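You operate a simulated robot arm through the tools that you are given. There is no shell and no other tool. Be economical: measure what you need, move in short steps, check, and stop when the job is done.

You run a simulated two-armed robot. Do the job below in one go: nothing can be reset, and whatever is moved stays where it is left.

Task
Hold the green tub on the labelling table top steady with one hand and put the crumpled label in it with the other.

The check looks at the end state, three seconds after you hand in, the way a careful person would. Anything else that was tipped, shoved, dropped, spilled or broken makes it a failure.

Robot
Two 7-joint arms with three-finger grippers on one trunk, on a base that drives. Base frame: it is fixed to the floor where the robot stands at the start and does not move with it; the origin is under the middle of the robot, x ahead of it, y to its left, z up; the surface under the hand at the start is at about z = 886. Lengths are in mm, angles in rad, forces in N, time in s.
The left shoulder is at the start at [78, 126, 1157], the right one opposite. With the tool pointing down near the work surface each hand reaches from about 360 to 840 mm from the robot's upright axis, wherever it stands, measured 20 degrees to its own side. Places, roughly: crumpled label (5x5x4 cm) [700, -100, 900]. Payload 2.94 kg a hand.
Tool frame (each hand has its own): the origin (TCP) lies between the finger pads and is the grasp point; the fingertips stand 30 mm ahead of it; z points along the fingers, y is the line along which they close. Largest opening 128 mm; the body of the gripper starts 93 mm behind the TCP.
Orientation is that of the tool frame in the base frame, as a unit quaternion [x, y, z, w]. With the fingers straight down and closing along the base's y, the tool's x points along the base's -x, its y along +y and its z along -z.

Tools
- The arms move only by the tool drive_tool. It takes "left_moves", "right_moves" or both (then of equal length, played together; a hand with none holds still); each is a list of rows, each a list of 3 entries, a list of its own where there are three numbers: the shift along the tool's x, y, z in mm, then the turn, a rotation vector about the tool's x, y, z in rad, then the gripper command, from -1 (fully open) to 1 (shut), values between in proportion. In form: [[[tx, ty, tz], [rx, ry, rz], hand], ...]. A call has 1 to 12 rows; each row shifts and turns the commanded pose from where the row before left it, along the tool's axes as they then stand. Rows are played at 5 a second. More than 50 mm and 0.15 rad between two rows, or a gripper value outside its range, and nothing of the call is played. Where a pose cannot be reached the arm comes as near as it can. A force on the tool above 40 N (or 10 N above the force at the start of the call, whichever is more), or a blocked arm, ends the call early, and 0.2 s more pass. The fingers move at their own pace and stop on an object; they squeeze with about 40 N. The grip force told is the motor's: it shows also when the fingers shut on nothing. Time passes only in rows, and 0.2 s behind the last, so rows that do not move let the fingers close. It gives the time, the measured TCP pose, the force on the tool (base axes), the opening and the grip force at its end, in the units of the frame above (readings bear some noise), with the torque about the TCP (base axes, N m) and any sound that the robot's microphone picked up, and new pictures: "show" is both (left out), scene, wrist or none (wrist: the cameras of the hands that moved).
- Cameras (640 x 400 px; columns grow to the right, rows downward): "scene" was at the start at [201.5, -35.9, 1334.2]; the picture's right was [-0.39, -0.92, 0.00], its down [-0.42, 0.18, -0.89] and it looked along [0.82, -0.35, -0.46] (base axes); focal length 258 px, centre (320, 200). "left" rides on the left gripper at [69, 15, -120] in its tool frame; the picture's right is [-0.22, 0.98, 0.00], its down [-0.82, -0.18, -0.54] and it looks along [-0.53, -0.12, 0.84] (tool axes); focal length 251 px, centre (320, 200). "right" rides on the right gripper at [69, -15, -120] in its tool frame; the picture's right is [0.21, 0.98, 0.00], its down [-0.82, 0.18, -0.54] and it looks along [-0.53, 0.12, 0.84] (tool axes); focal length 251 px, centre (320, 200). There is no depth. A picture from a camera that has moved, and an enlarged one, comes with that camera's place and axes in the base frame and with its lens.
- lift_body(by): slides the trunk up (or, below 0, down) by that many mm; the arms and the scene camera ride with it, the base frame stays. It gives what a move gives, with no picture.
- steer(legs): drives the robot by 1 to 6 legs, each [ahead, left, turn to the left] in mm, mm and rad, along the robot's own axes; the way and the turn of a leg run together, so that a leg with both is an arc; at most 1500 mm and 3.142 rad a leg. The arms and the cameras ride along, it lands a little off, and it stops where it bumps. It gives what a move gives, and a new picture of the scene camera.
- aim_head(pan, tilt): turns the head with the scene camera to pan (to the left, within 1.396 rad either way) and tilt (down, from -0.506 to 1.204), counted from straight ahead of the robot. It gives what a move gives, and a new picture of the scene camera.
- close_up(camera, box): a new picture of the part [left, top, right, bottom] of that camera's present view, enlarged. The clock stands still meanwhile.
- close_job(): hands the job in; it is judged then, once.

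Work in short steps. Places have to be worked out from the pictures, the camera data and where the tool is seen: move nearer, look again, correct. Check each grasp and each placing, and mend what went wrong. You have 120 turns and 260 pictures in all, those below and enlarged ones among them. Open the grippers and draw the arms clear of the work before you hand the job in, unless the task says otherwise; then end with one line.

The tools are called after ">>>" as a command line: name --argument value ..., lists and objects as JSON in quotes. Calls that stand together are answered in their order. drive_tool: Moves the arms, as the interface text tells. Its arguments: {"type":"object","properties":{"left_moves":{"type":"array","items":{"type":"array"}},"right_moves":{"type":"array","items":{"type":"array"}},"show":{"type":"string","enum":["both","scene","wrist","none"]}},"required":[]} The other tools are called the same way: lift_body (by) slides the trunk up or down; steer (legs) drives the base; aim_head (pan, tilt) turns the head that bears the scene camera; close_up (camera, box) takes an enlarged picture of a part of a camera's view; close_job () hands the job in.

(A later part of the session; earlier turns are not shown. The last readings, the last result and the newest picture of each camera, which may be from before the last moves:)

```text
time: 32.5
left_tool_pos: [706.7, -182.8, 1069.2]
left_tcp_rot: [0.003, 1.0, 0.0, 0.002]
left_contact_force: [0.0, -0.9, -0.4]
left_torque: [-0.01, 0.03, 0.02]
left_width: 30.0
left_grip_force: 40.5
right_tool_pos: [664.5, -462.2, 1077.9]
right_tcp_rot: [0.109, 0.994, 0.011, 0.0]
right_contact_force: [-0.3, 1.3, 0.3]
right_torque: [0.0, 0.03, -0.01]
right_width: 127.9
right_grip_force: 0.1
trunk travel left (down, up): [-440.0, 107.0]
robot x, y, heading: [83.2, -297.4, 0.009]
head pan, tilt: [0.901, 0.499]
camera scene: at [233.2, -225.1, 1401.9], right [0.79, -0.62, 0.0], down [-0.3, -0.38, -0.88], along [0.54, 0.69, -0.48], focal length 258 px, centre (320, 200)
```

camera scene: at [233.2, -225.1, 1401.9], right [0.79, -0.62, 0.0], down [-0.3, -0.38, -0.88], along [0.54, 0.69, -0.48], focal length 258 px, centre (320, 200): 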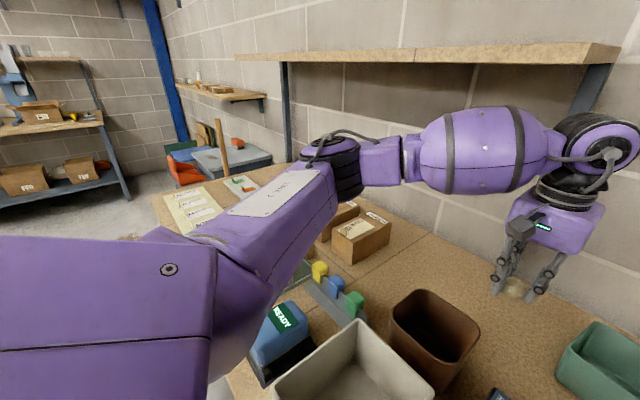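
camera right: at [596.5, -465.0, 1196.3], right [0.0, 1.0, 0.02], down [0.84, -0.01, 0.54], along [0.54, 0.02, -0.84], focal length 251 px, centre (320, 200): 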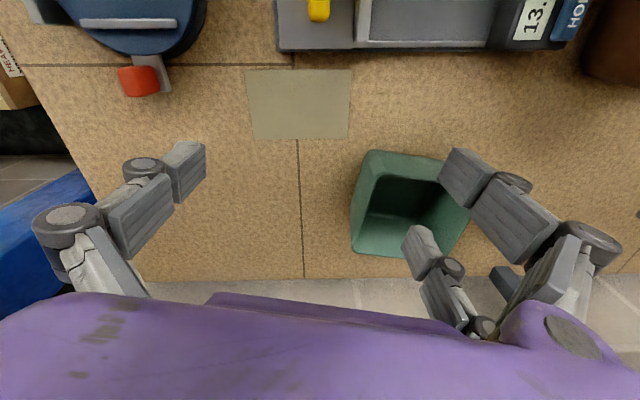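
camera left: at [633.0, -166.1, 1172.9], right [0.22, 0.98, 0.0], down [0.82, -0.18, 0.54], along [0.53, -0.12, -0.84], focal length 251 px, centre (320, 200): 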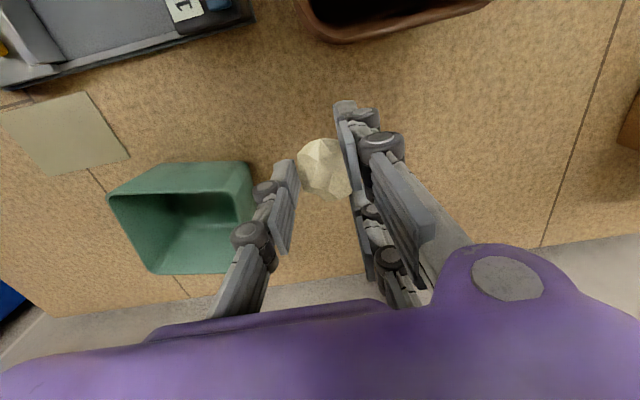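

Both arms run elbow-out at shoulder height, so a lower hand should be easier. Try the right hand lower (z≈1010, tips still above rim) and unyawed, then move forward.

>>> drive_tool --right_moves '[[[0, 0, 33], [0, 0, -0.11], -1], [[0, 0, 33], [0, 0, -0.11], -1], [[-20, 0, 0], [0, 0, 0], -1], [[-20, 0, 0], [0, 0, 0], -1], [[-20, 0, 0], [0, 0, 0], -1], [[0, 0, 0], [0, 0, 0], -1]]'

>>> aim_head --pan -0.1 --tilt 0.5

```text
time: 33.9
left_tool_pos: [705.7, -182.6, 1068.1]
left_tcp_rot: [0.001, 1.0, 0.0, 0.001]
left_contact_force: [0.5, -0.6, -0.3]
left_torque: [0.01, -0.02, 0.0]
left_width: 29.7
left_grip_force: 39.8
right_tool_pos: [667.7, -475.7, 1015.0]
right_tcp_rot: [-0.001, 1.0, 0.011, 0.002]
right_contact_force: [0.1, 0.1, 0.2]
right_torque: [0.0, -0.01, 0.04]
right_width: 128.2
right_grip_force: 0.0
right hand out of reach, approached as far as the arm can: row 1, 2, 3, 4, 5
trunk travel left (down, up): [-440.0, 107.0]
robot x, y, heading: [83.4, -298.2, 0.005]
head pan, tilt: [0.901, 0.499]
camera scene: at [233.1, -225.0, 1401.9], right [0.79, -0.62, 0.0], down [-0.29, -0.38, -0.88], along [0.54, 0.69, -0.48], focal length 258 px, centre (320, 200)
camera right: at [600.7, -493.3, 1133.7], right [-0.22, 0.98, 0.02], down [0.82, 0.17, 0.55], along [0.53, 0.14, -0.84], focal length 251 px, centre (320, 200)
```

scene: 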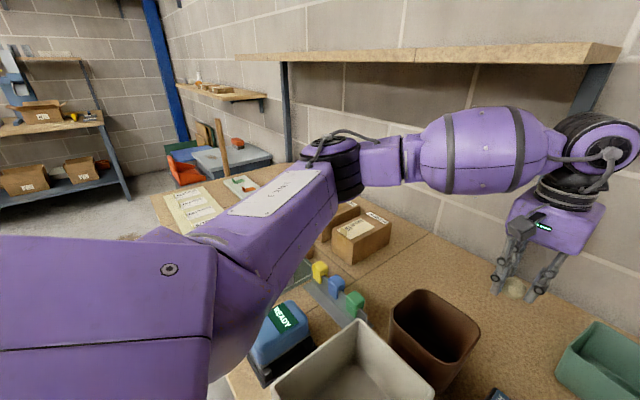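
right: 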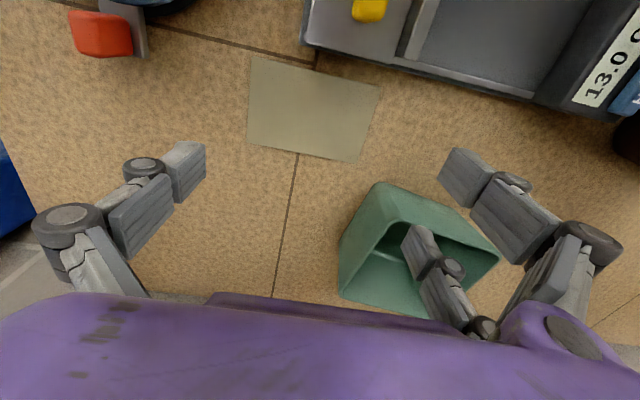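

```text
time: 35.2
left_tool_pos: [705.7, -183.1, 1068.0]
left_tcp_rot: [0.002, 1.0, -0.001, 0.002]
left_contact_force: [-0.6, 1.1, 0.4]
left_torque: [-0.02, -0.02, -0.02]
left_width: 29.8
left_grip_force: 39.7
right_tool_pos: [668.4, -474.1, 1015.8]
right_tcp_rot: [-0.001, 1.0, 0.01, 0.002]
right_contact_force: [-0.1, 0.2, -0.2]
right_torque: [0.0, 0.01, -0.02]
right_width: 128.1
right_grip_force: 0.0
trunk travel left (down, up): [-440.0, 107.0]
robot x, y, heading: [80.1, -293.4, 0.007]
head pan, tilt: [-0.099, 0.499]
camera scene: at [267.7, -305.1, 1401.9], right [-0.09, -1.0, 0.0], down [-0.48, 0.04, -0.88], along [0.87, -0.08, -0.48], focal length 258 px, centre (320, 200)
```

scene: 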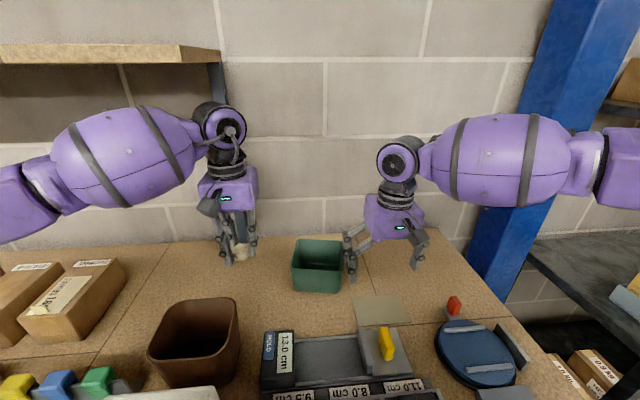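

The right elbow is riding ~100 mm higher than the left's, likely stuck at a limit. I'll re-pose it by mirroring the left hand's start: pull up/in to about (575,-345,1270).

>>> drive_tool --right_moves '[[[13, 18, -36], [0, 0, 0], -1], [[13, 18, -36], [0, 0, 0], -1], [[13, 18, -36], [0, 0, 0], -1], [[13, 18, -36], [0, 0, 0], -1], [[13, 18, -36], [0, 0, 0], -1], [[13, 18, -36], [0, 0, 0], -1], [[13, 18, -36], [0, 0, 0], -1], [[0, 0, 0], [0, 0, 0], -1]]' --show "scene"

```text
time: 37.0
left_tool_pos: [707.0, -182.0, 1068.1]
left_tcp_rot: [0.002, 1.0, -0.001, 0.001]
left_contact_force: [0.1, -0.2, 0.2]
left_torque: [-0.01, 0.01, 0.0]
left_width: 29.9
left_grip_force: 40.1
right_tool_pos: [604.0, -422.2, 1251.1]
right_tcp_rot: [0.0, 1.0, 0.012, 0.002]
right_contact_force: [0.4, -0.1, -0.6]
right_torque: [0.0, 0.01, 0.01]
right_width: 128.0
right_grip_force: 0.0
right hand out of reach, approached as far as the arm can: row 4, 5, 6, 7
trunk travel left (down, up): [-440.0, 107.0]
robot x, y, heading: [82.2, -298.0, 0.007]
head pan, tilt: [-0.099, 0.499]
camera scene: at [268.2, -305.3, 1401.8], right [-0.09, -1.0, 0.0], down [-0.48, 0.04, -0.88], along [0.87, -0.08, -0.48], focal length 258 px, centre (320, 200)
```

scene: 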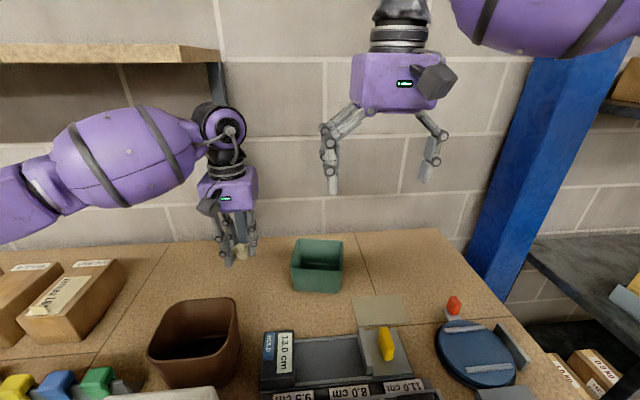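

Inward reach at this distance is what's limiting. The plan is to lean both hands outward (wrists apart), lower the trunk to wrist level and drive a bit closer. I'll check clearance between base and table first.

>>> aim_head --pan 0.0 --tilt 1.2

```text
time: 38.1
left_tool_pos: [705.0, -181.9, 1068.3]
left_tcp_rot: [0.001, 1.0, -0.001, 0.002]
left_contact_force: [0.4, 0.1, -0.3]
left_torque: [0.0, -0.02, 0.0]
left_width: 29.8
left_grip_force: 40.6
right_tool_pos: [603.3, -421.4, 1250.8]
right_tcp_rot: [0.001, 1.0, 0.011, 0.003]
right_contact_force: [-0.6, -0.5, 0.0]
right_torque: [-0.02, 0.02, -0.03]
right_width: 128.1
right_grip_force: 0.1
trunk travel left (down, up): [-440.0, 107.0]
robot x, y, heading: [82.6, -295.9, 0.009]
head pan, tilt: [0.0, 1.201]
camera scene: at [233.1, -296.4, 1348.3], right [0.01, -1.0, 0.0], down [-0.93, -0.01, -0.36], along [0.36, 0.0, -0.93], focal length 258 px, centre (320, 200)
```

scene: 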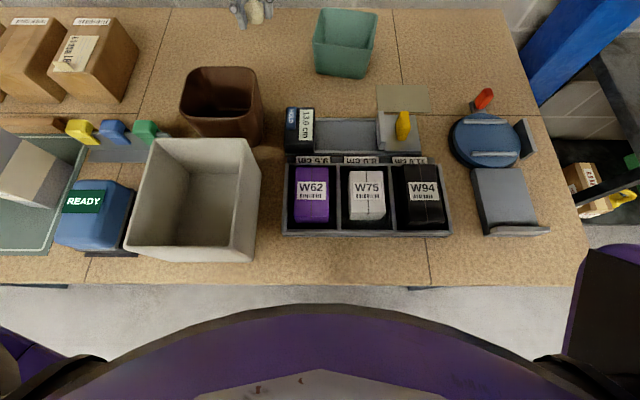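

The chest is close to the table edge, so I won't drive closer. Instead I'll pitch the hands forward (wrists nearer the robot) and lower the trunk again so the arms are level with the wrists.

>>> lift_body --by -60

>>> drive_tool --right_moves '[[[30, -30, 0], [0, 0, 0.11], -1], [[30, -30, 10], [0, 0, 0.11], -1], [[0, 0, 30], [-0.125, 0, 0], -1], [[0, 0, 0], [-0.125, 0, 0], -1], [[0, 0, 0], [0, -0.125, 0], -1], [[0, 0, 0], [0, -0.125, 0], -1], [[0, 0, 0], [0, -0.125, 0], -1], [[0, 0, 0], [0, -0.125, 0], -1], [[0, 0, 0], [0, 0, 0], -1]]'

>>> aim_head --pan -0.1 --tilt 0.6

```text
time: 39.1
left_tool_pos: [705.6, -182.3, 1009.1]
left_tcp_rot: [0.001, 1.0, -0.001, 0.001]
left_contact_force: [-0.2, -0.9, 0.7]
left_torque: [-0.02, -0.03, -0.02]
left_width: 29.8
left_grip_force: 39.8
right_tool_pos: [604.0, -420.8, 1191.8]
right_tcp_rot: [-0.001, 1.0, 0.011, 0.002]
right_contact_force: [-0.2, -0.4, 0.3]
right_torque: [0.01, 0.0, -0.04]
right_width: 128.0
right_grip_force: 0.0
trunk travel left (down, up): [-380.0, 167.0]
robot x, y, heading: [82.1, -299.9, 0.008]
head pan, tilt: [0.0, 1.201]
```

```text
time: 41.1
left_tool_pos: [705.6, -182.9, 1007.4]
left_tcp_rot: [0.002, 1.0, -0.001, 0.001]
left_contact_force: [0.1, 0.1, -1.3]
left_torque: [0.04, 0.0, -0.02]
left_width: 29.9
left_grip_force: 39.9
right_tool_pos: [541.9, -475.5, 1148.9]
right_tcp_rot: [0.138, 0.95, 0.104, 0.258]
right_contact_force: [-0.4, 0.5, 0.1]
right_torque: [-0.02, -0.03, 0.02]
right_width: 128.1
right_grip_force: 0.0
trunk travel left (down, up): [-380.0, 167.0]
robot x, y, heading: [80.6, -298.5, 0.003]
head pan, tilt: [0.0, 1.201]
camera scene: at [254.1, -296.3, 1283.3], right [0.01, -1.0, 0.0], down [-0.93, -0.01, -0.36], along [0.36, 0.0, -0.93], focal length 258 px, centre (320, 200)
camera right: at [420.8, -483.5, 1214.8], right [0.03, 0.99, 0.16], down [0.44, -0.16, 0.88], along [0.9, 0.05, -0.44], focal length 251 px, centre (320, 200)
```

scene: 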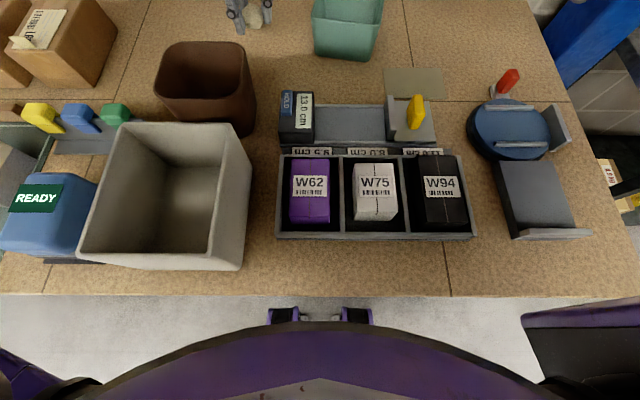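
right: 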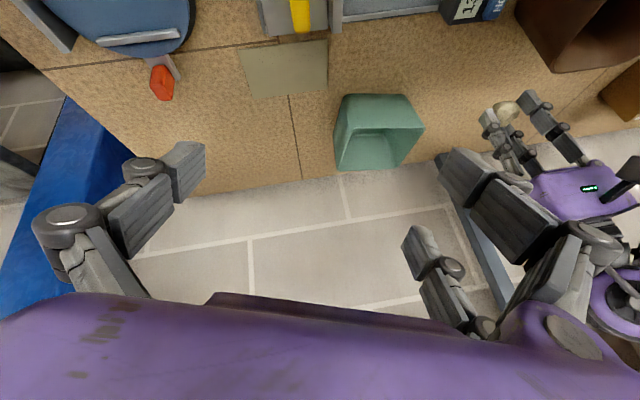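

```text
time: 42.1
left_tool_pos: [706.1, -182.7, 1009.5]
left_tcp_rot: [0.001, 1.0, -0.002, 0.002]
left_contact_force: [0.2, 0.6, 0.3]
left_torque: [0.04, 0.01, -0.01]
left_width: 29.7
left_grip_force: 40.2
right_tool_pos: [541.5, -475.0, 1149.7]
right_tcp_rot: [0.137, 0.951, 0.104, 0.257]
right_contact_force: [-0.6, -0.2, -0.1]
right_torque: [-0.02, 0.0, 0.02]
right_width: 128.0
right_grip_force: 0.2
trunk travel left (down, up): [-380.0, 167.0]
robot x, y, heading: [81.5, -298.4, 0.003]
head pan, tilt: [-0.099, 0.6]
camera scene: at [285.9, -304.8, 1327.9], right [-0.09, -1.0, 0.0], down [-0.56, 0.05, -0.82], along [0.82, -0.08, -0.57], focal length 258 px, centre (320, 200)
```

scene: 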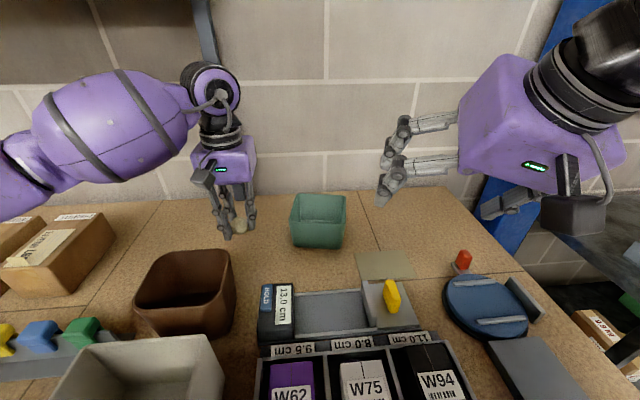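

Orientation achieved. Now move the right hand along to the pre-grasp at about (710,-418,1029).

>>> drive_tool --right_moves '[[[-13.3, 11.2, 39.3], [0, 0, 0], -1], [[-13.3, 11.2, 39.3], [0, 0, 0], -1], [[-13.3, 11.2, 39.3], [0, 0, 0], -1], [[-13.3, 11.2, 39.3], [0, 0, 0], -1], [[-13.3, 11.2, 39.3], [0, 0, 0], -1], [[0, 0, 0], [0, 0, 0], -1]]'

```text
time: 43.5
left_tool_pos: [704.8, -182.2, 1008.1]
left_tcp_rot: [0.002, 1.0, -0.001, 0.002]
left_contact_force: [-0.1, -0.3, 0.4]
left_torque: [-0.01, -0.04, 0.01]
left_width: 29.7
left_grip_force: 39.9
right_tool_pos: [706.9, -418.6, 1033.8]
right_tcp_rot: [0.138, 0.951, 0.104, 0.258]
right_contact_force: [0.0, 0.0, -0.1]
right_torque: [0.01, -0.01, 0.01]
right_width: 128.1
right_grip_force: 0.0
trunk travel left (down, up): [-380.0, 167.0]
robot x, y, heading: [82.7, -297.2, 0.007]
head pan, tilt: [-0.099, 0.6]
camera scene: at [284.5, -304.5, 1328.2], right [-0.09, -1.0, 0.0], down [-0.56, 0.05, -0.83], along [0.82, -0.08, -0.56], focal length 258 px, centre (320, 200)
camera right: at [585.6, -426.5, 1098.7], right [0.03, 0.99, 0.16], down [0.44, -0.16, 0.89], along [0.9, 0.05, -0.44], focal length 251 px, centre (320, 200)
```

scene: 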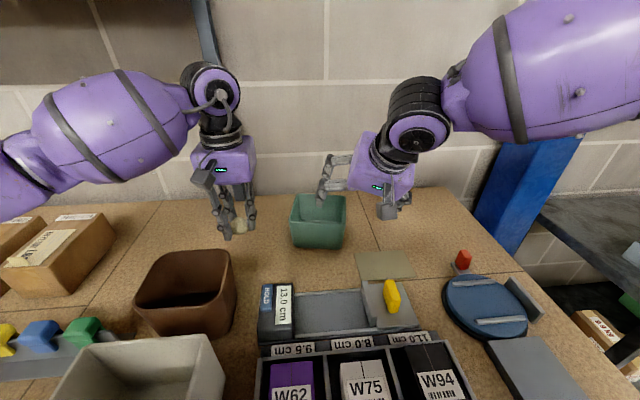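
right: 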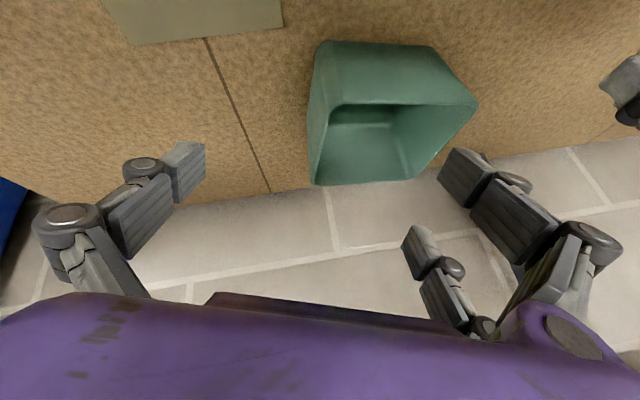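

Reachable now, and the wall rim projects within ~5 mm of the plan. Advance along the tool axis to straddle the right wall, without closing yet.

>>> drive_tool --right_moves '[[[0.2, 1.1, 32], [0, 0, 0], -1], [[0.2, 1.1, 32], [0, 0, 0], -1], [[0.2, 1.1, 32], [0, 0, 0], -1], [[0, 0, 0], [0, 0, 0], -1]]'

```text
time: 44.5
left_tool_pos: [704.8, -182.1, 1008.0]
left_tcp_rot: [0.002, 1.0, -0.001, 0.002]
left_contact_force: [-0.6, -0.4, 0.8]
left_torque: [-0.04, -0.03, 0.03]
left_width: 29.8
left_grip_force: 40.0
right_tool_pos: [753.9, -404.8, 961.3]
right_tcp_rot: [0.138, 0.951, 0.103, 0.258]
right_contact_force: [0.1, 0.2, 0.2]
right_torque: [-0.01, 0.02, 0.0]
right_width: 127.9
right_grip_force: 0.0
right hand out of reach, approached as far as the arm can: row 3
trunk travel left (down, up): [-380.0, 167.0]
robot x, y, heading: [82.1, -299.7, 0.005]
head pan, tilt: [-0.099, 0.6]
camera scene: at [285.2, -304.4, 1328.1], right [-0.09, -1.0, 0.0], down [-0.56, 0.05, -0.83], along [0.82, -0.08, -0.56], focal length 258 px, centre (320, 200)
camera right: at [632.5, -412.3, 1025.3], right [0.03, 0.99, 0.16], down [0.44, -0.16, 0.89], along [0.9, 0.05, -0.44], focal length 251 px, centre (320, 200)
```

scene: 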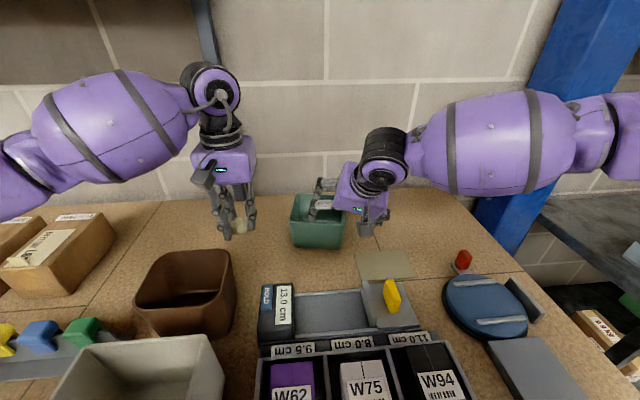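
right: 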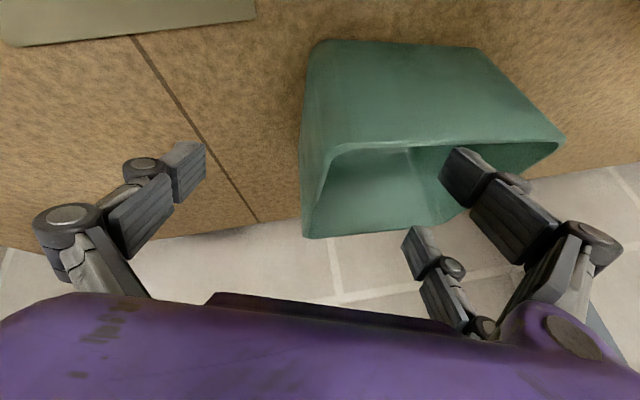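

The fingers straddle the right wall with ~25 mm overlap, enough. Close partway and check centring.

>>> drive_tool --right_moves '[[[0, 0, 0], [0, 0, 0], -0.3], [[0, 0, 0], [0, 0, 0], 0.3], [[0, 0, 0], [0, 0, 0], 0.4], [[0, 0, 0], [0, 0, 0], 0.4]]' --show "wrist"

>>> close_up --camera "scene" --box '[250, 150, 420, 260]'

```text
time: 45.5
left_tool_pos: [705.1, -183.9, 1007.8]
left_tcp_rot: [0.002, 1.0, -0.001, 0.001]
left_contact_force: [0.1, 0.7, 0.0]
left_torque: [-0.02, -0.02, -0.02]
left_width: 29.9
left_grip_force: 39.9
right_tool_pos: [754.2, -405.2, 960.4]
right_tcp_rot: [0.138, 0.951, 0.104, 0.258]
right_contact_force: [0.7, 1.1, 0.5]
right_torque: [0.02, 0.04, -0.05]
right_width: 38.6
right_grip_force: 0.1
trunk travel left (down, up): [-380.0, 167.0]
robot x, y, heading: [85.7, -296.2, 0.007]
head pan, tilt: [-0.099, 0.6]
camera right: at [632.9, -412.4, 1025.0], right [0.03, 0.99, 0.16], down [0.44, -0.16, 0.88], along [0.9, 0.05, -0.44], focal length 251 px, centre (320, 200)
```

right: 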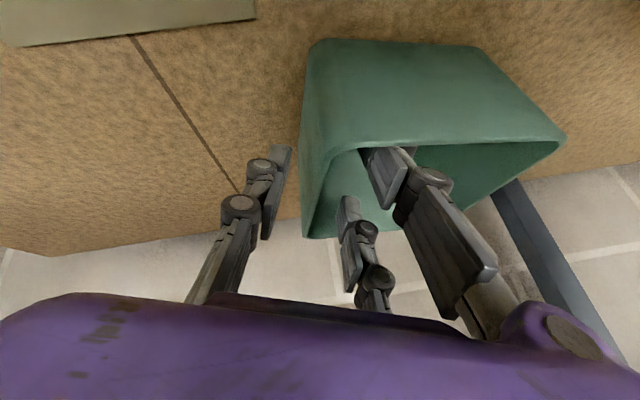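

```text
3.64 times, centred on (335, 205) of scene
camera zoom: at [285.9, -304.8, 1328.0], right [-0.09, -1.0, 0.0], down [-0.56, 0.05, -0.83], along [0.82, -0.08, -0.56], focal length 938 px, centre (266, 182)
```

zoom: 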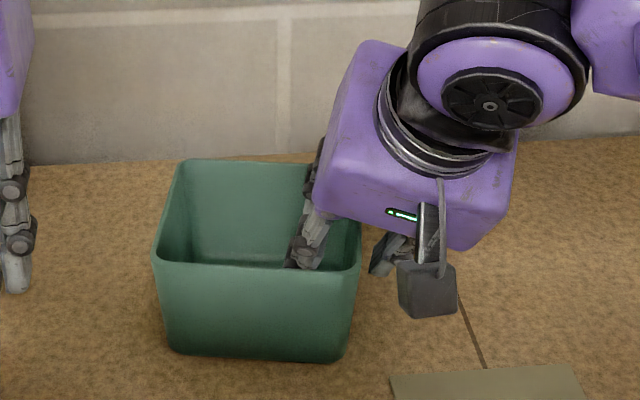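

Wall sits a bit nearer the outer finger; shift ~5 mm inward along tool y, then close slowly.

>>> drive_tool --right_moves '[[[0, 5, 0], [0, 0, 0], 0.4], [[0, 0, 0], [0, 0, 0], 0.6], [[0, 0, 0], [0, 0, 0], 0.75], [[0, 0, 0], [0, 0, 0], 0.75]]' --show "wrist"

```text
time: 46.5
left_tool_pos: [704.3, -182.0, 1008.9]
left_tcp_rot: [0.001, 1.0, 0.0, 0.001]
left_contact_force: [0.2, -0.1, -0.7]
left_torque: [-0.01, 0.02, -0.01]
left_width: 29.8
left_grip_force: 39.6
right_tool_pos: [754.6, -403.6, 959.3]
right_tcp_rot: [0.138, 0.951, 0.104, 0.258]
right_contact_force: [0.4, -0.1, 0.2]
right_torque: [0.02, 0.0, 0.01]
right_width: 15.9
right_grip_force: 0.1
right hand out of reach, approached as far as the arm can: row 1
trunk travel left (down, up): [-380.0, 167.0]
robot x, y, heading: [82.5, -300.1, 0.006]
head pan, tilt: [-0.099, 0.6]
camera right: at [632.7, -412.4, 1024.7], right [0.03, 0.99, 0.16], down [0.44, -0.16, 0.88], along [0.9, 0.05, -0.44], focal length 251 px, centre (320, 200)
```

right: 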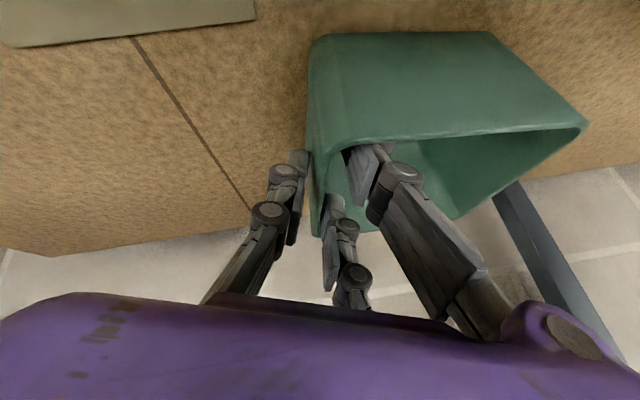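

The outer finger nudged the tub a few mm; now close fully for the hold.

>>> drive_tool --right_moves '[[[0, 0, 0], [0, 0, 0], 0.85], [[0, 0, 0], [0, 0, 0], 1], [[0, 0, 0], [0, 0, 0], 1], [[0, 0, 0], [0, 0, 0], 1]]'

>>> close_up --camera "scene" --box '[250, 150, 420, 260]'

```text
time: 47.5
left_tool_pos: [704.9, -183.2, 1008.2]
left_tcp_rot: [0.002, 1.0, 0.0, 0.001]
left_contact_force: [0.1, 0.1, -0.1]
left_torque: [0.0, -0.03, -0.04]
left_width: 29.9
left_grip_force: 39.7
right_tool_pos: [754.5, -405.1, 959.9]
right_tcp_rot: [0.138, 0.951, 0.104, 0.257]
right_contact_force: [0.1, 0.3, -0.4]
right_torque: [-0.08, 0.02, -0.02]
right_width: 5.9
right_grip_force: 33.1
trunk travel left (down, up): [-380.0, 167.0]
robot x, y, heading: [81.9, -296.8, 0.009]
head pan, tilt: [-0.099, 0.6]
camera scene: at [286.0, -304.8, 1327.9], right [-0.09, -1.0, 0.0], down [-0.56, 0.05, -0.83], along [0.82, -0.08, -0.56], focal length 258 px, centre (320, 200)
camera right: at [632.8, -412.4, 1024.7], right [0.03, 0.99, 0.16], down [0.44, -0.16, 0.88], along [0.9, 0.05, -0.44], focal length 251 px, centre (320, 200)
```

scene: 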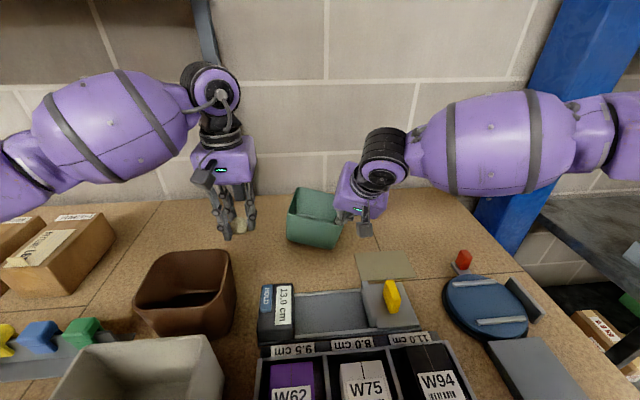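
right: 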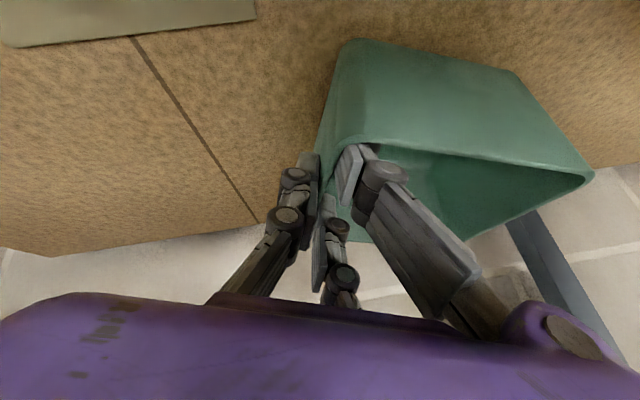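

```text
3.64 times, centred on (335, 205) of scene
camera zoom: at [286.0, -304.8, 1327.9], right [-0.09, -1.0, 0.0], down [-0.56, 0.05, -0.83], along [0.82, -0.08, -0.56], focal length 938 px, centre (266, 182)
```

zoom: 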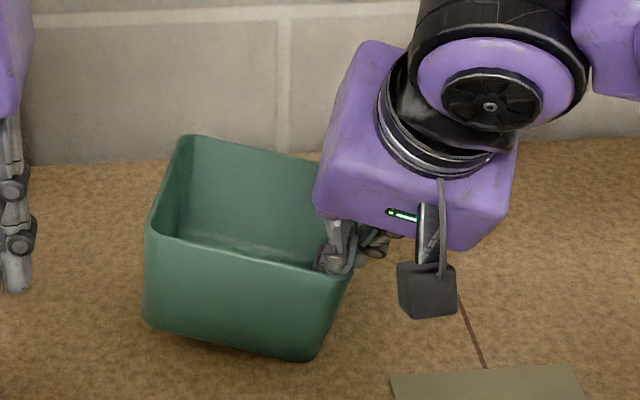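

The grip tipped the tub ~0.2 rad to align with the pads. I'll rotate the hand back to level it, as far as the arm allows.

>>> drive_tool --right_moves '[[[0, 0, 0], [0.05, 0, 0], 1], [[0, 0, 0], [0.05, 0, 0], 1], [[0, 0, 0], [0.05, 0, 0], 1], [[0, 0, 0], [0.05, 0, 0], 1], [[0, 0, 0], [0, 0, 0], 1]]'

>>> close_up --camera "scene" --box '[250, 150, 420, 260]'

```text
time: 48.7
left_tool_pos: [706.3, -182.4, 1007.7]
left_tcp_rot: [0.002, 1.0, -0.001, 0.001]
left_contact_force: [-1.1, 1.0, 0.1]
left_torque: [0.02, -0.02, -0.01]
left_width: 29.5
left_grip_force: 40.3
right_tool_pos: [753.8, -404.2, 960.5]
right_tcp_rot: [0.138, 0.951, 0.104, 0.258]
right_contact_force: [-0.5, 0.2, -0.3]
right_torque: [-0.1, 0.0, -0.01]
right_width: 6.1
right_grip_force: 32.4
right hand out of reach, approached as far as the arm can: row 2, 4
trunk travel left (down, up): [-380.0, 167.0]
robot x, y, heading: [84.3, -293.3, 0.004]
head pan, tilt: [-0.099, 0.6]
camera scene: at [286.0, -304.8, 1327.9], right [-0.09, -1.0, 0.0], down [-0.56, 0.05, -0.83], along [0.82, -0.08, -0.56], focal length 258 px, centre (320, 200)
camera right: at [632.9, -412.4, 1024.8], right [0.03, 0.99, 0.16], down [0.44, -0.16, 0.88], along [0.9, 0.05, -0.44], focal length 251 px, centre (320, 200)
```

scene: 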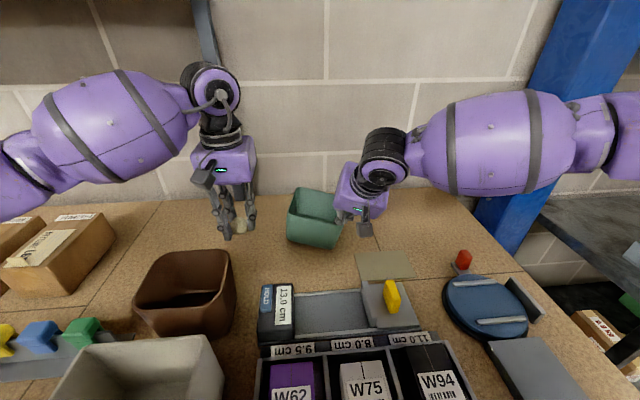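
right: 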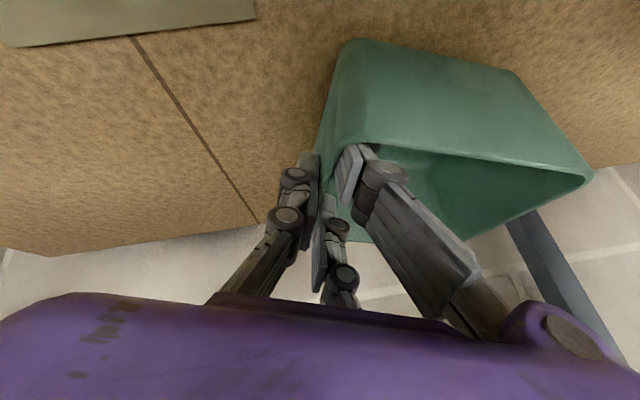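

```text
3.64 times, centred on (335, 205) of scene
camera zoom: at [286.0, -304.8, 1327.9], right [-0.09, -1.0, 0.0], down [-0.56, 0.05, -0.83], along [0.82, -0.08, -0.56], focal length 938 px, centre (266, 182)
```

zoom: 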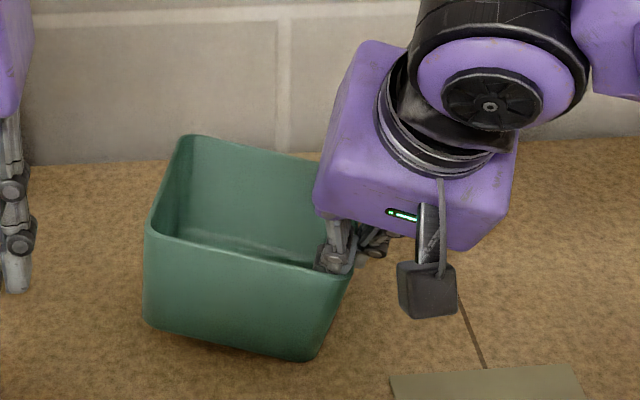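

The arm is at its limit here. I'll release gradually so the tub settles flat, back out, shift the robot left ~50 mm, and regrasp with the fingers parallel to the wall.

>>> drive_tool --right_moves '[[[0, 0, 0], [0, 0, 0], 0.9], [[0, 0, 0], [0, 0, 0], 0.87], [[0, 0, 0], [0, 0, 0], 0.84], [[0, 0, 0], [0, 0, 0], 0.81], [[0, 0, 0], [0, 0, 0], 0.78], [[0, 0, 0], [0, 0, 0], 0.75], [[0, 0, 0], [0, 0, 0], 0.7], [[0, 0, 0], [0, 0, 0], 0.6], [[0, 0, 0], [0, 0, 0], 0.4], [[0, 0, 0], [0, 0, 0], 0.2]]'

>>> close_up --camera "scene" --box '[250, 150, 420, 260]'

```text
time: 50.9
left_tool_pos: [705.8, -181.5, 1007.0]
left_tcp_rot: [0.002, 1.0, -0.001, 0.002]
left_contact_force: [-0.1, 0.1, 0.1]
left_torque: [0.01, 0.01, -0.01]
left_width: 29.4
left_grip_force: 40.2
right_tool_pos: [753.1, -404.3, 959.7]
right_tcp_rot: [0.138, 0.951, 0.104, 0.256]
right_contact_force: [0.1, -0.3, -0.1]
right_torque: [-0.02, -0.01, -0.01]
right_width: 51.2
right_grip_force: 0.1
trunk travel left (down, up): [-380.0, 167.0]
robot x, y, heading: [84.4, -296.5, 0.003]
head pan, tilt: [-0.099, 0.6]
camera scene: at [285.9, -304.8, 1327.9], right [-0.09, -1.0, 0.0], down [-0.56, 0.05, -0.83], along [0.82, -0.08, -0.56], focal length 258 px, centre (320, 200)
camera right: at [632.8, -412.4, 1024.9], right [0.03, 0.99, 0.16], down [0.44, -0.16, 0.88], along [0.9, 0.05, -0.44], focal length 251 px, centre (320, 200)
```

scene: 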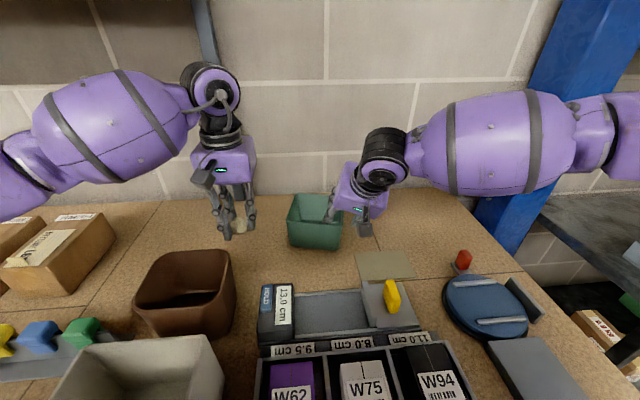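
right: 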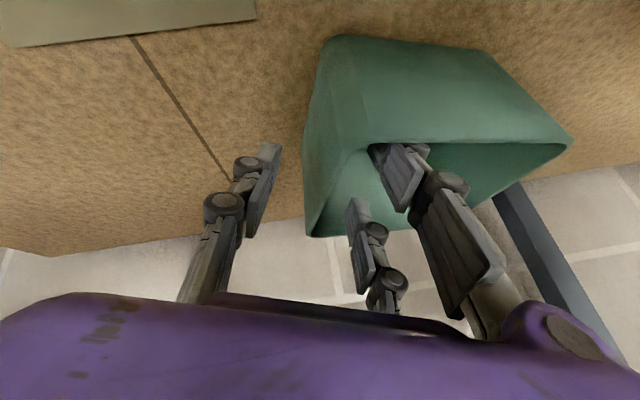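

```text
3.64 times, centred on (335, 205) of scene
camera zoom: at [285.9, -304.8, 1327.9], right [-0.09, -1.0, 0.0], down [-0.56, 0.05, -0.83], along [0.82, -0.08, -0.56], focal length 938 px, centre (266, 182)
```

zoom: 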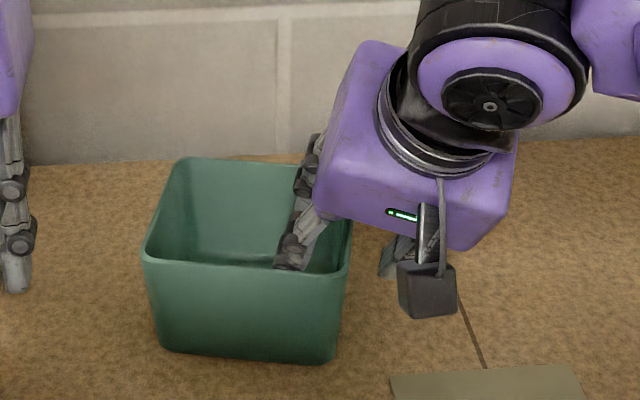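

The tub settled flat near its original spot. Back out and shift the robot left.

>>> drive_tool --right_moves '[[[0, 0, -30], [0, 0, 0], 0], [[0, 0, -35], [0, 0, 0], 0], [[0, 0, -35], [0, 0, 0], -0.5], [[0, 0, -20], [0, 0, 0], -1], [[0, 0, 0], [0, 0, 0], -1]]' --show "none"

>>> steer --legs '[[0, 55, 0]]'

```text
time: 52.1
left_tool_pos: [706.0, -183.2, 1006.5]
left_tcp_rot: [0.001, 1.0, -0.001, 0.001]
left_contact_force: [0.1, 0.1, -0.2]
left_torque: [0.0, -0.01, -0.01]
left_width: 29.7
left_grip_force: 40.1
right_tool_pos: [691.6, -419.3, 1059.0]
right_tcp_rot: [0.139, 0.951, 0.103, 0.257]
right_contact_force: [-0.4, -0.5, -1.4]
right_torque: [-0.02, -0.01, 0.02]
right_width: 127.8
right_grip_force: 0.0
trunk travel left (down, up): [-380.0, 167.0]
robot x, y, heading: [82.5, -295.8, 0.014]
head pan, tilt: [-0.099, 0.6]
```

```text
time: 53.2
left_tool_pos: [704.9, -128.8, 1007.5]
left_tcp_rot: [0.002, 1.0, -0.001, 0.002]
left_contact_force: [0.5, -0.1, 0.0]
left_torque: [-0.02, 0.03, 0.04]
left_width: 29.8
left_grip_force: 39.8
right_tool_pos: [690.9, -365.4, 1058.4]
right_tcp_rot: [0.139, 0.951, 0.103, 0.257]
right_contact_force: [0.2, 1.0, -0.7]
right_torque: [0.01, -0.03, -0.01]
right_width: 128.0
right_grip_force: 0.1
trunk travel left (down, up): [-380.0, 167.0]
robot x, y, heading: [82.6, -243.2, 0.004]
head pan, tilt: [-0.099, 0.6]
camera scene: at [285.5, -250.0, 1328.0], right [-0.09, -1.0, 0.0], down [-0.56, 0.05, -0.83], along [0.82, -0.08, -0.56], focal length 258 px, centre (320, 200)
```

scene: 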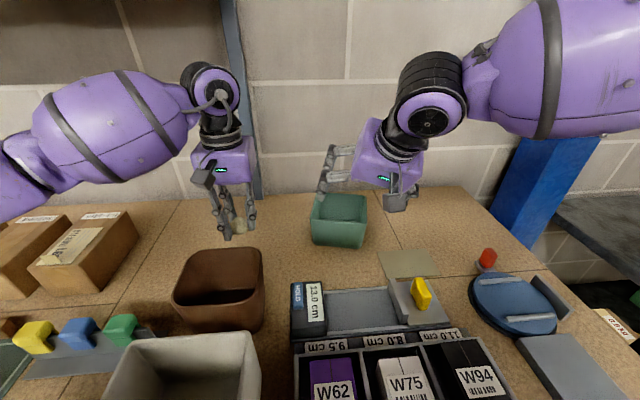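

Rotate the right hand ~0.21 rad upright so fingers parallel the wall, and shift back over the right wall.

>>> drive_tool --right_moves '[[[0, 0, 0], [0.105, 0, 0], -1], [[0, 0, 0], [0.105, 0, 0], -1], [[-12, -30, 8], [0, 0, 0], -1], [[-12, -30, 8], [0, 0, 0], -1], [[0, 0, 0], [0, 0, 0], -1]]' --show "wrist"

>>> close_up --camera "left" --box '[0, 100, 320, 300]'

```text
time: 54.4
left_tool_pos: [705.6, -127.5, 1006.7]
left_tcp_rot: [0.002, 1.0, 0.0, 0.001]
left_contact_force: [0.3, 0.4, -0.1]
left_torque: [0.02, 0.0, 0.01]
left_width: 29.7
left_grip_force: 39.6
right_tool_pos: [700.3, -432.5, 1048.1]
right_tcp_rot: [0.165, 0.956, 0.002, 0.241]
right_contact_force: [1.0, -0.1, 0.2]
right_torque: [-0.01, -0.01, 0.01]
right_width: 127.9
right_grip_force: 0.0
trunk travel left (down, up): [-380.0, 167.0]
robot x, y, heading: [81.6, -247.0, 0.004]
head pan, tilt: [-0.099, 0.6]
camera right: at [584.7, -414.9, 1120.5], right [0.13, 0.99, -0.01], down [0.49, -0.05, 0.87], along [0.86, -0.12, -0.49], focal length 251 px, centre (320, 200)
```

right: 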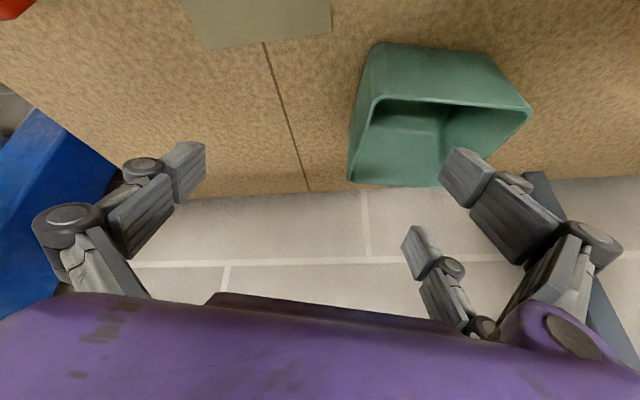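

```text
2.00 times, centred on (160, 200) of left
camera zoom: at [636.4, -112.0, 1127.8], right [0.22, 0.98, 0.0], down [0.82, -0.18, 0.54], along [0.53, -0.12, -0.84], focal length 503 px, centre (640, 200)
```

zoom: 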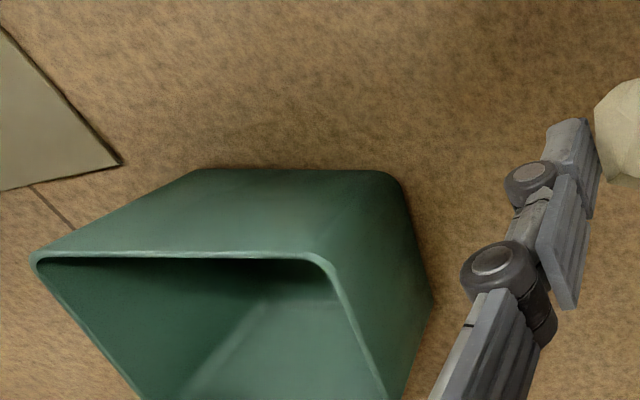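

Tub right wall now runs (714,-391)→(820,-414). Fix the yaw by ~0.095 rad, align laterally, and descend most of the way.

>>> drive_tool --right_moves '[[[0, 0, 0], [-0.044, 0.008, -0.084], -1], [[1.8, 19.6, 0], [0, 0, 0], -1], [[1.9, 19.6, 0], [0, 0, 0], -1], [[0, 0, 36], [0, 0, 0], -1], [[0, 0, 37], [0, 0, 0], -1], [[0, 0, 36], [0, 0, 0], -1], [[0, 0, 0], [0, 0, 0], -1]]' --show "wrist"

```text
time: 56.0
left_tool_pos: [705.2, -127.9, 1007.7]
left_tcp_rot: [0.001, 1.0, 0.0, 0.001]
left_contact_force: [0.3, 0.1, 0.3]
left_torque: [-0.04, 0.01, 0.01]
left_width: 29.7
left_grip_force: 40.3
right_tool_pos: [758.4, -396.2, 963.7]
right_tcp_rot: [0.119, 0.963, 0.015, 0.243]
right_contact_force: [-0.4, 0.2, 0.6]
right_torque: [0.0, 0.01, 0.02]
right_width: 127.9
right_grip_force: 0.1
right hand out of reach, approached as far as the arm can: row 6
trunk travel left (down, up): [-380.0, 167.0]
robot x, y, heading: [84.9, -241.2, 0.006]
head pan, tilt: [-0.099, 0.6]
camera right: at [642.5, -391.4, 1033.6], right [0.03, 1.0, -0.02], down [0.49, 0.0, 0.87], along [0.87, -0.04, -0.49], focal length 251 px, centre (320, 200)
```

right: 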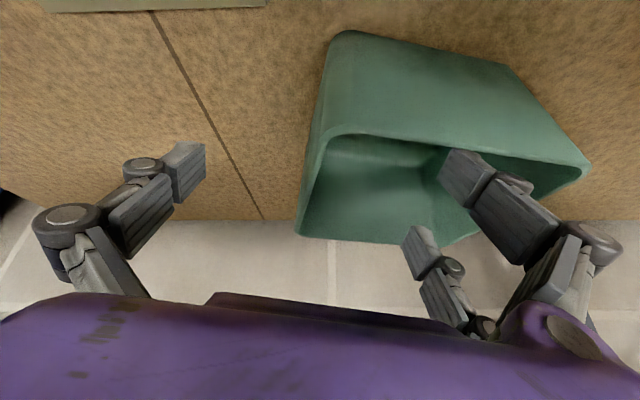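

Overlap is ~26 mm; I'll ease back 10 mm in x and 9 mm lower, then close partway and check.

>>> drive_tool --right_moves '[[[13, -1, 3.2], [0, 0, 0], -1], [[0, 0, 0], [0, 0, 0], -0.2], [[0, 0, 0], [0, 0, 0], 0.5], [[0, 0, 0], [0, 0, 0], 0.6], [[0, 0, 0], [0, 0, 0], 0.6]]' --show "wrist"

>>> close_up --camera "scene" --box '[270, 150, 440, 260]'

```text
time: 57.2
left_tool_pos: [705.3, -130.2, 1007.3]
left_tcp_rot: [0.002, 1.0, 0.0, 0.001]
left_contact_force: [1.0, 0.0, -0.3]
left_torque: [0.0, 0.02, 0.03]
left_width: 29.5
left_grip_force: 39.6
right_tool_pos: [748.3, -398.2, 950.1]
right_tcp_rot: [0.119, 0.964, 0.013, 0.239]
right_contact_force: [-0.4, -2.2, 4.1]
right_torque: [0.41, 0.29, 0.18]
right_width: 44.8
right_grip_force: 21.0
trunk travel left (down, up): [-380.0, 167.0]
robot x, y, heading: [81.8, -242.0, 0.001]
head pan, tilt: [-0.099, 0.6]
camera right: at [632.3, -392.5, 1022.2], right [0.04, 1.0, -0.02], down [0.49, 0.0, 0.87], along [0.87, -0.04, -0.49], focal length 251 px, centre (320, 200)
```

right: 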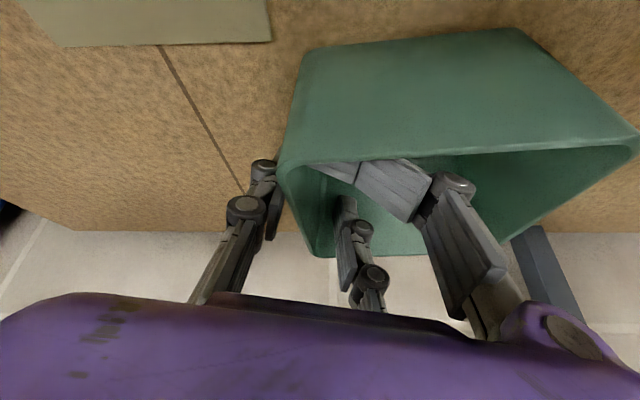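

```text
3.64 times, centred on (355, 205) of scene
camera zoom: at [286.5, -251.2, 1327.6], right [-0.09, -1.0, 0.0], down [-0.56, 0.05, -0.82], along [0.82, -0.08, -0.57], focal length 938 px, centre (193, 182)
```

zoom: 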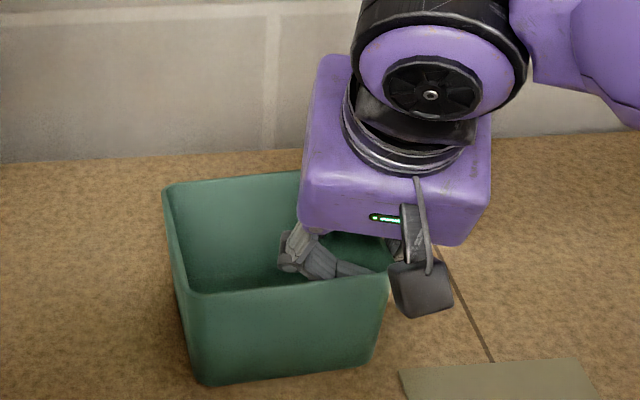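

The inner finger caught the front wall and turned the tub a bit. Reopen and look.

>>> drive_tool --right_moves '[[[0, 0, 0], [0, 0, 0], 0.3], [[0, 0, 0], [0, 0, 0], 0], [[0, 0, 0], [0, 0, 0], -0.5], [[0, 0, 0], [0, 0, 0], -0.5]]' --show "wrist"

>>> close_up --camera "scene" --box '[270, 150, 440, 260]'

```text
time: 58.2
left_tool_pos: [705.5, -127.8, 1008.3]
left_tcp_rot: [0.001, 1.0, -0.001, 0.002]
left_contact_force: [0.7, -0.5, -0.3]
left_torque: [0.0, 0.03, -0.01]
left_width: 29.7
left_grip_force: 39.7
right_tool_pos: [748.6, -395.2, 952.1]
right_tcp_rot: [0.119, 0.963, 0.015, 0.241]
right_contact_force: [1.5, 0.5, -0.1]
right_torque: [-0.02, 0.02, -0.01]
right_width: 96.1
right_grip_force: 0.1
trunk travel left (down, up): [-380.0, 167.0]
robot x, y, heading: [80.2, -239.1, 0.006]
head pan, tilt: [-0.099, 0.6]
camera right: at [632.4, -390.2, 1024.7], right [0.03, 1.0, -0.01], down [0.49, 0.0, 0.87], along [0.87, -0.04, -0.49], focal length 251 px, centre (320, 200)
```

right: 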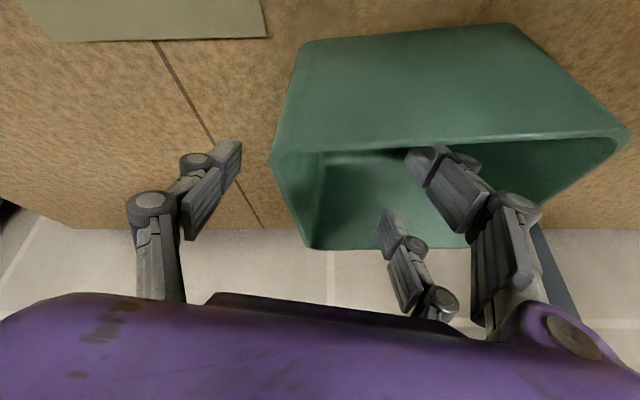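

```text
3.64 times, centred on (355, 205) of scene
camera zoom: at [285.6, -250.0, 1327.9], right [-0.09, -1.0, 0.0], down [-0.56, 0.05, -0.83], along [0.82, -0.08, -0.56], focal length 938 px, centre (193, 182)
```

zoom: 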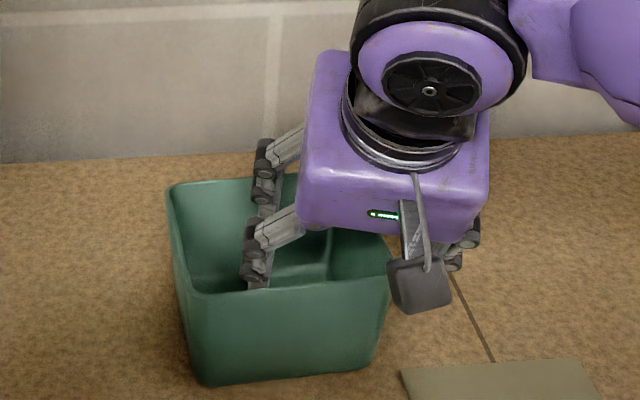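

The gripper has two inner fingers and one outer, so it needs ≥35 mm clearance from the front wall. The tub now sits nearly square: front wall x≈704, right wall y≈-407. Back out, turn the hand 0.22 rad to match, and hover again.

>>> drive_tool --right_moves '[[[0, 0, -35], [0, 0, 0], -0.5], [[0, 0, -35], [0, 0, 0], -0.8], [[0, 0, 0], [-0.05, 0.01, -0.097], -1], [[0, 0, 0], [-0.05, 0.01, -0.097], -1], [[-8.6, -15, 7.3], [0, 0, 0], -1], [[0, 0, 0], [0, 0, 0], -1]]'

>>> close_up --camera "left" --box '[0, 100, 320, 300]'

```text
time: 59.6
left_tool_pos: [705.4, -128.3, 1007.8]
left_tcp_rot: [0.001, 1.0, -0.001, 0.001]
left_contact_force: [-0.6, 0.9, 0.0]
left_torque: [0.0, -0.02, -0.03]
left_width: 29.4
left_grip_force: 39.9
right_tool_pos: [726.2, -408.5, 1011.7]
right_tcp_rot: [0.012, 0.97, 0.042, 0.238]
right_contact_force: [-0.2, -0.3, -0.2]
right_torque: [-0.02, -0.01, -0.02]
right_width: 128.0
right_grip_force: 0.1
trunk travel left (down, up): [-380.0, 167.0]
robot x, y, heading: [77.3, -238.7, 0.007]
head pan, tilt: [-0.099, 0.6]
camera scene: at [285.4, -249.8, 1328.0], right [-0.09, -1.0, 0.0], down [-0.56, 0.05, -0.83], along [0.82, -0.08, -0.56], focal length 258 px, centre (320, 200)
camera right: at [611.1, -429.7, 1083.6], right [-0.19, 0.98, -0.02], down [0.48, 0.1, 0.87], along [0.86, 0.15, -0.49], focal length 251 px, centre (320, 200)
```

scene: 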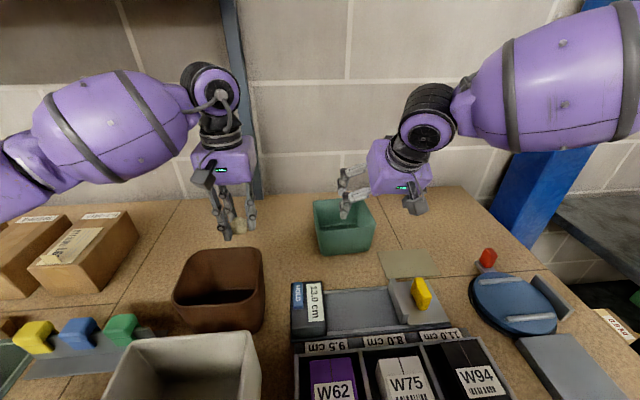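
right: 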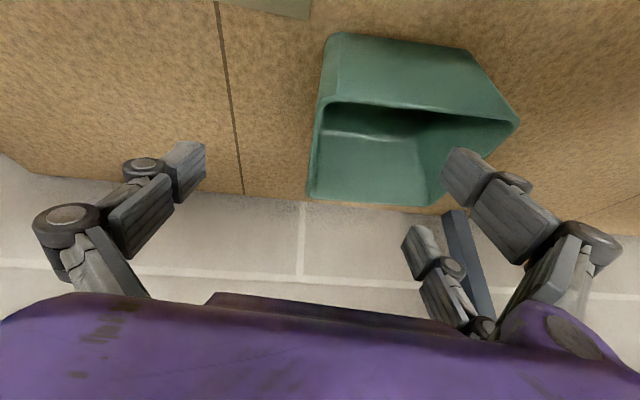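

```text
2.00 times, centred on (160, 200) of left
camera zoom: at [636.1, -112.3, 1128.0], right [0.22, 0.98, 0.0], down [0.82, -0.18, 0.54], along [0.53, -0.12, -0.84], focal length 503 px, centre (640, 200)
```

zoom: 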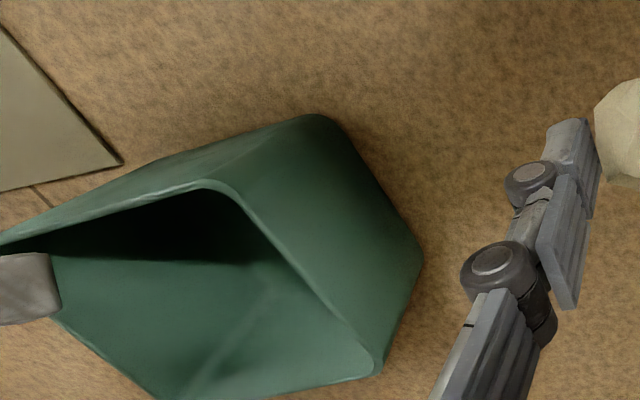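

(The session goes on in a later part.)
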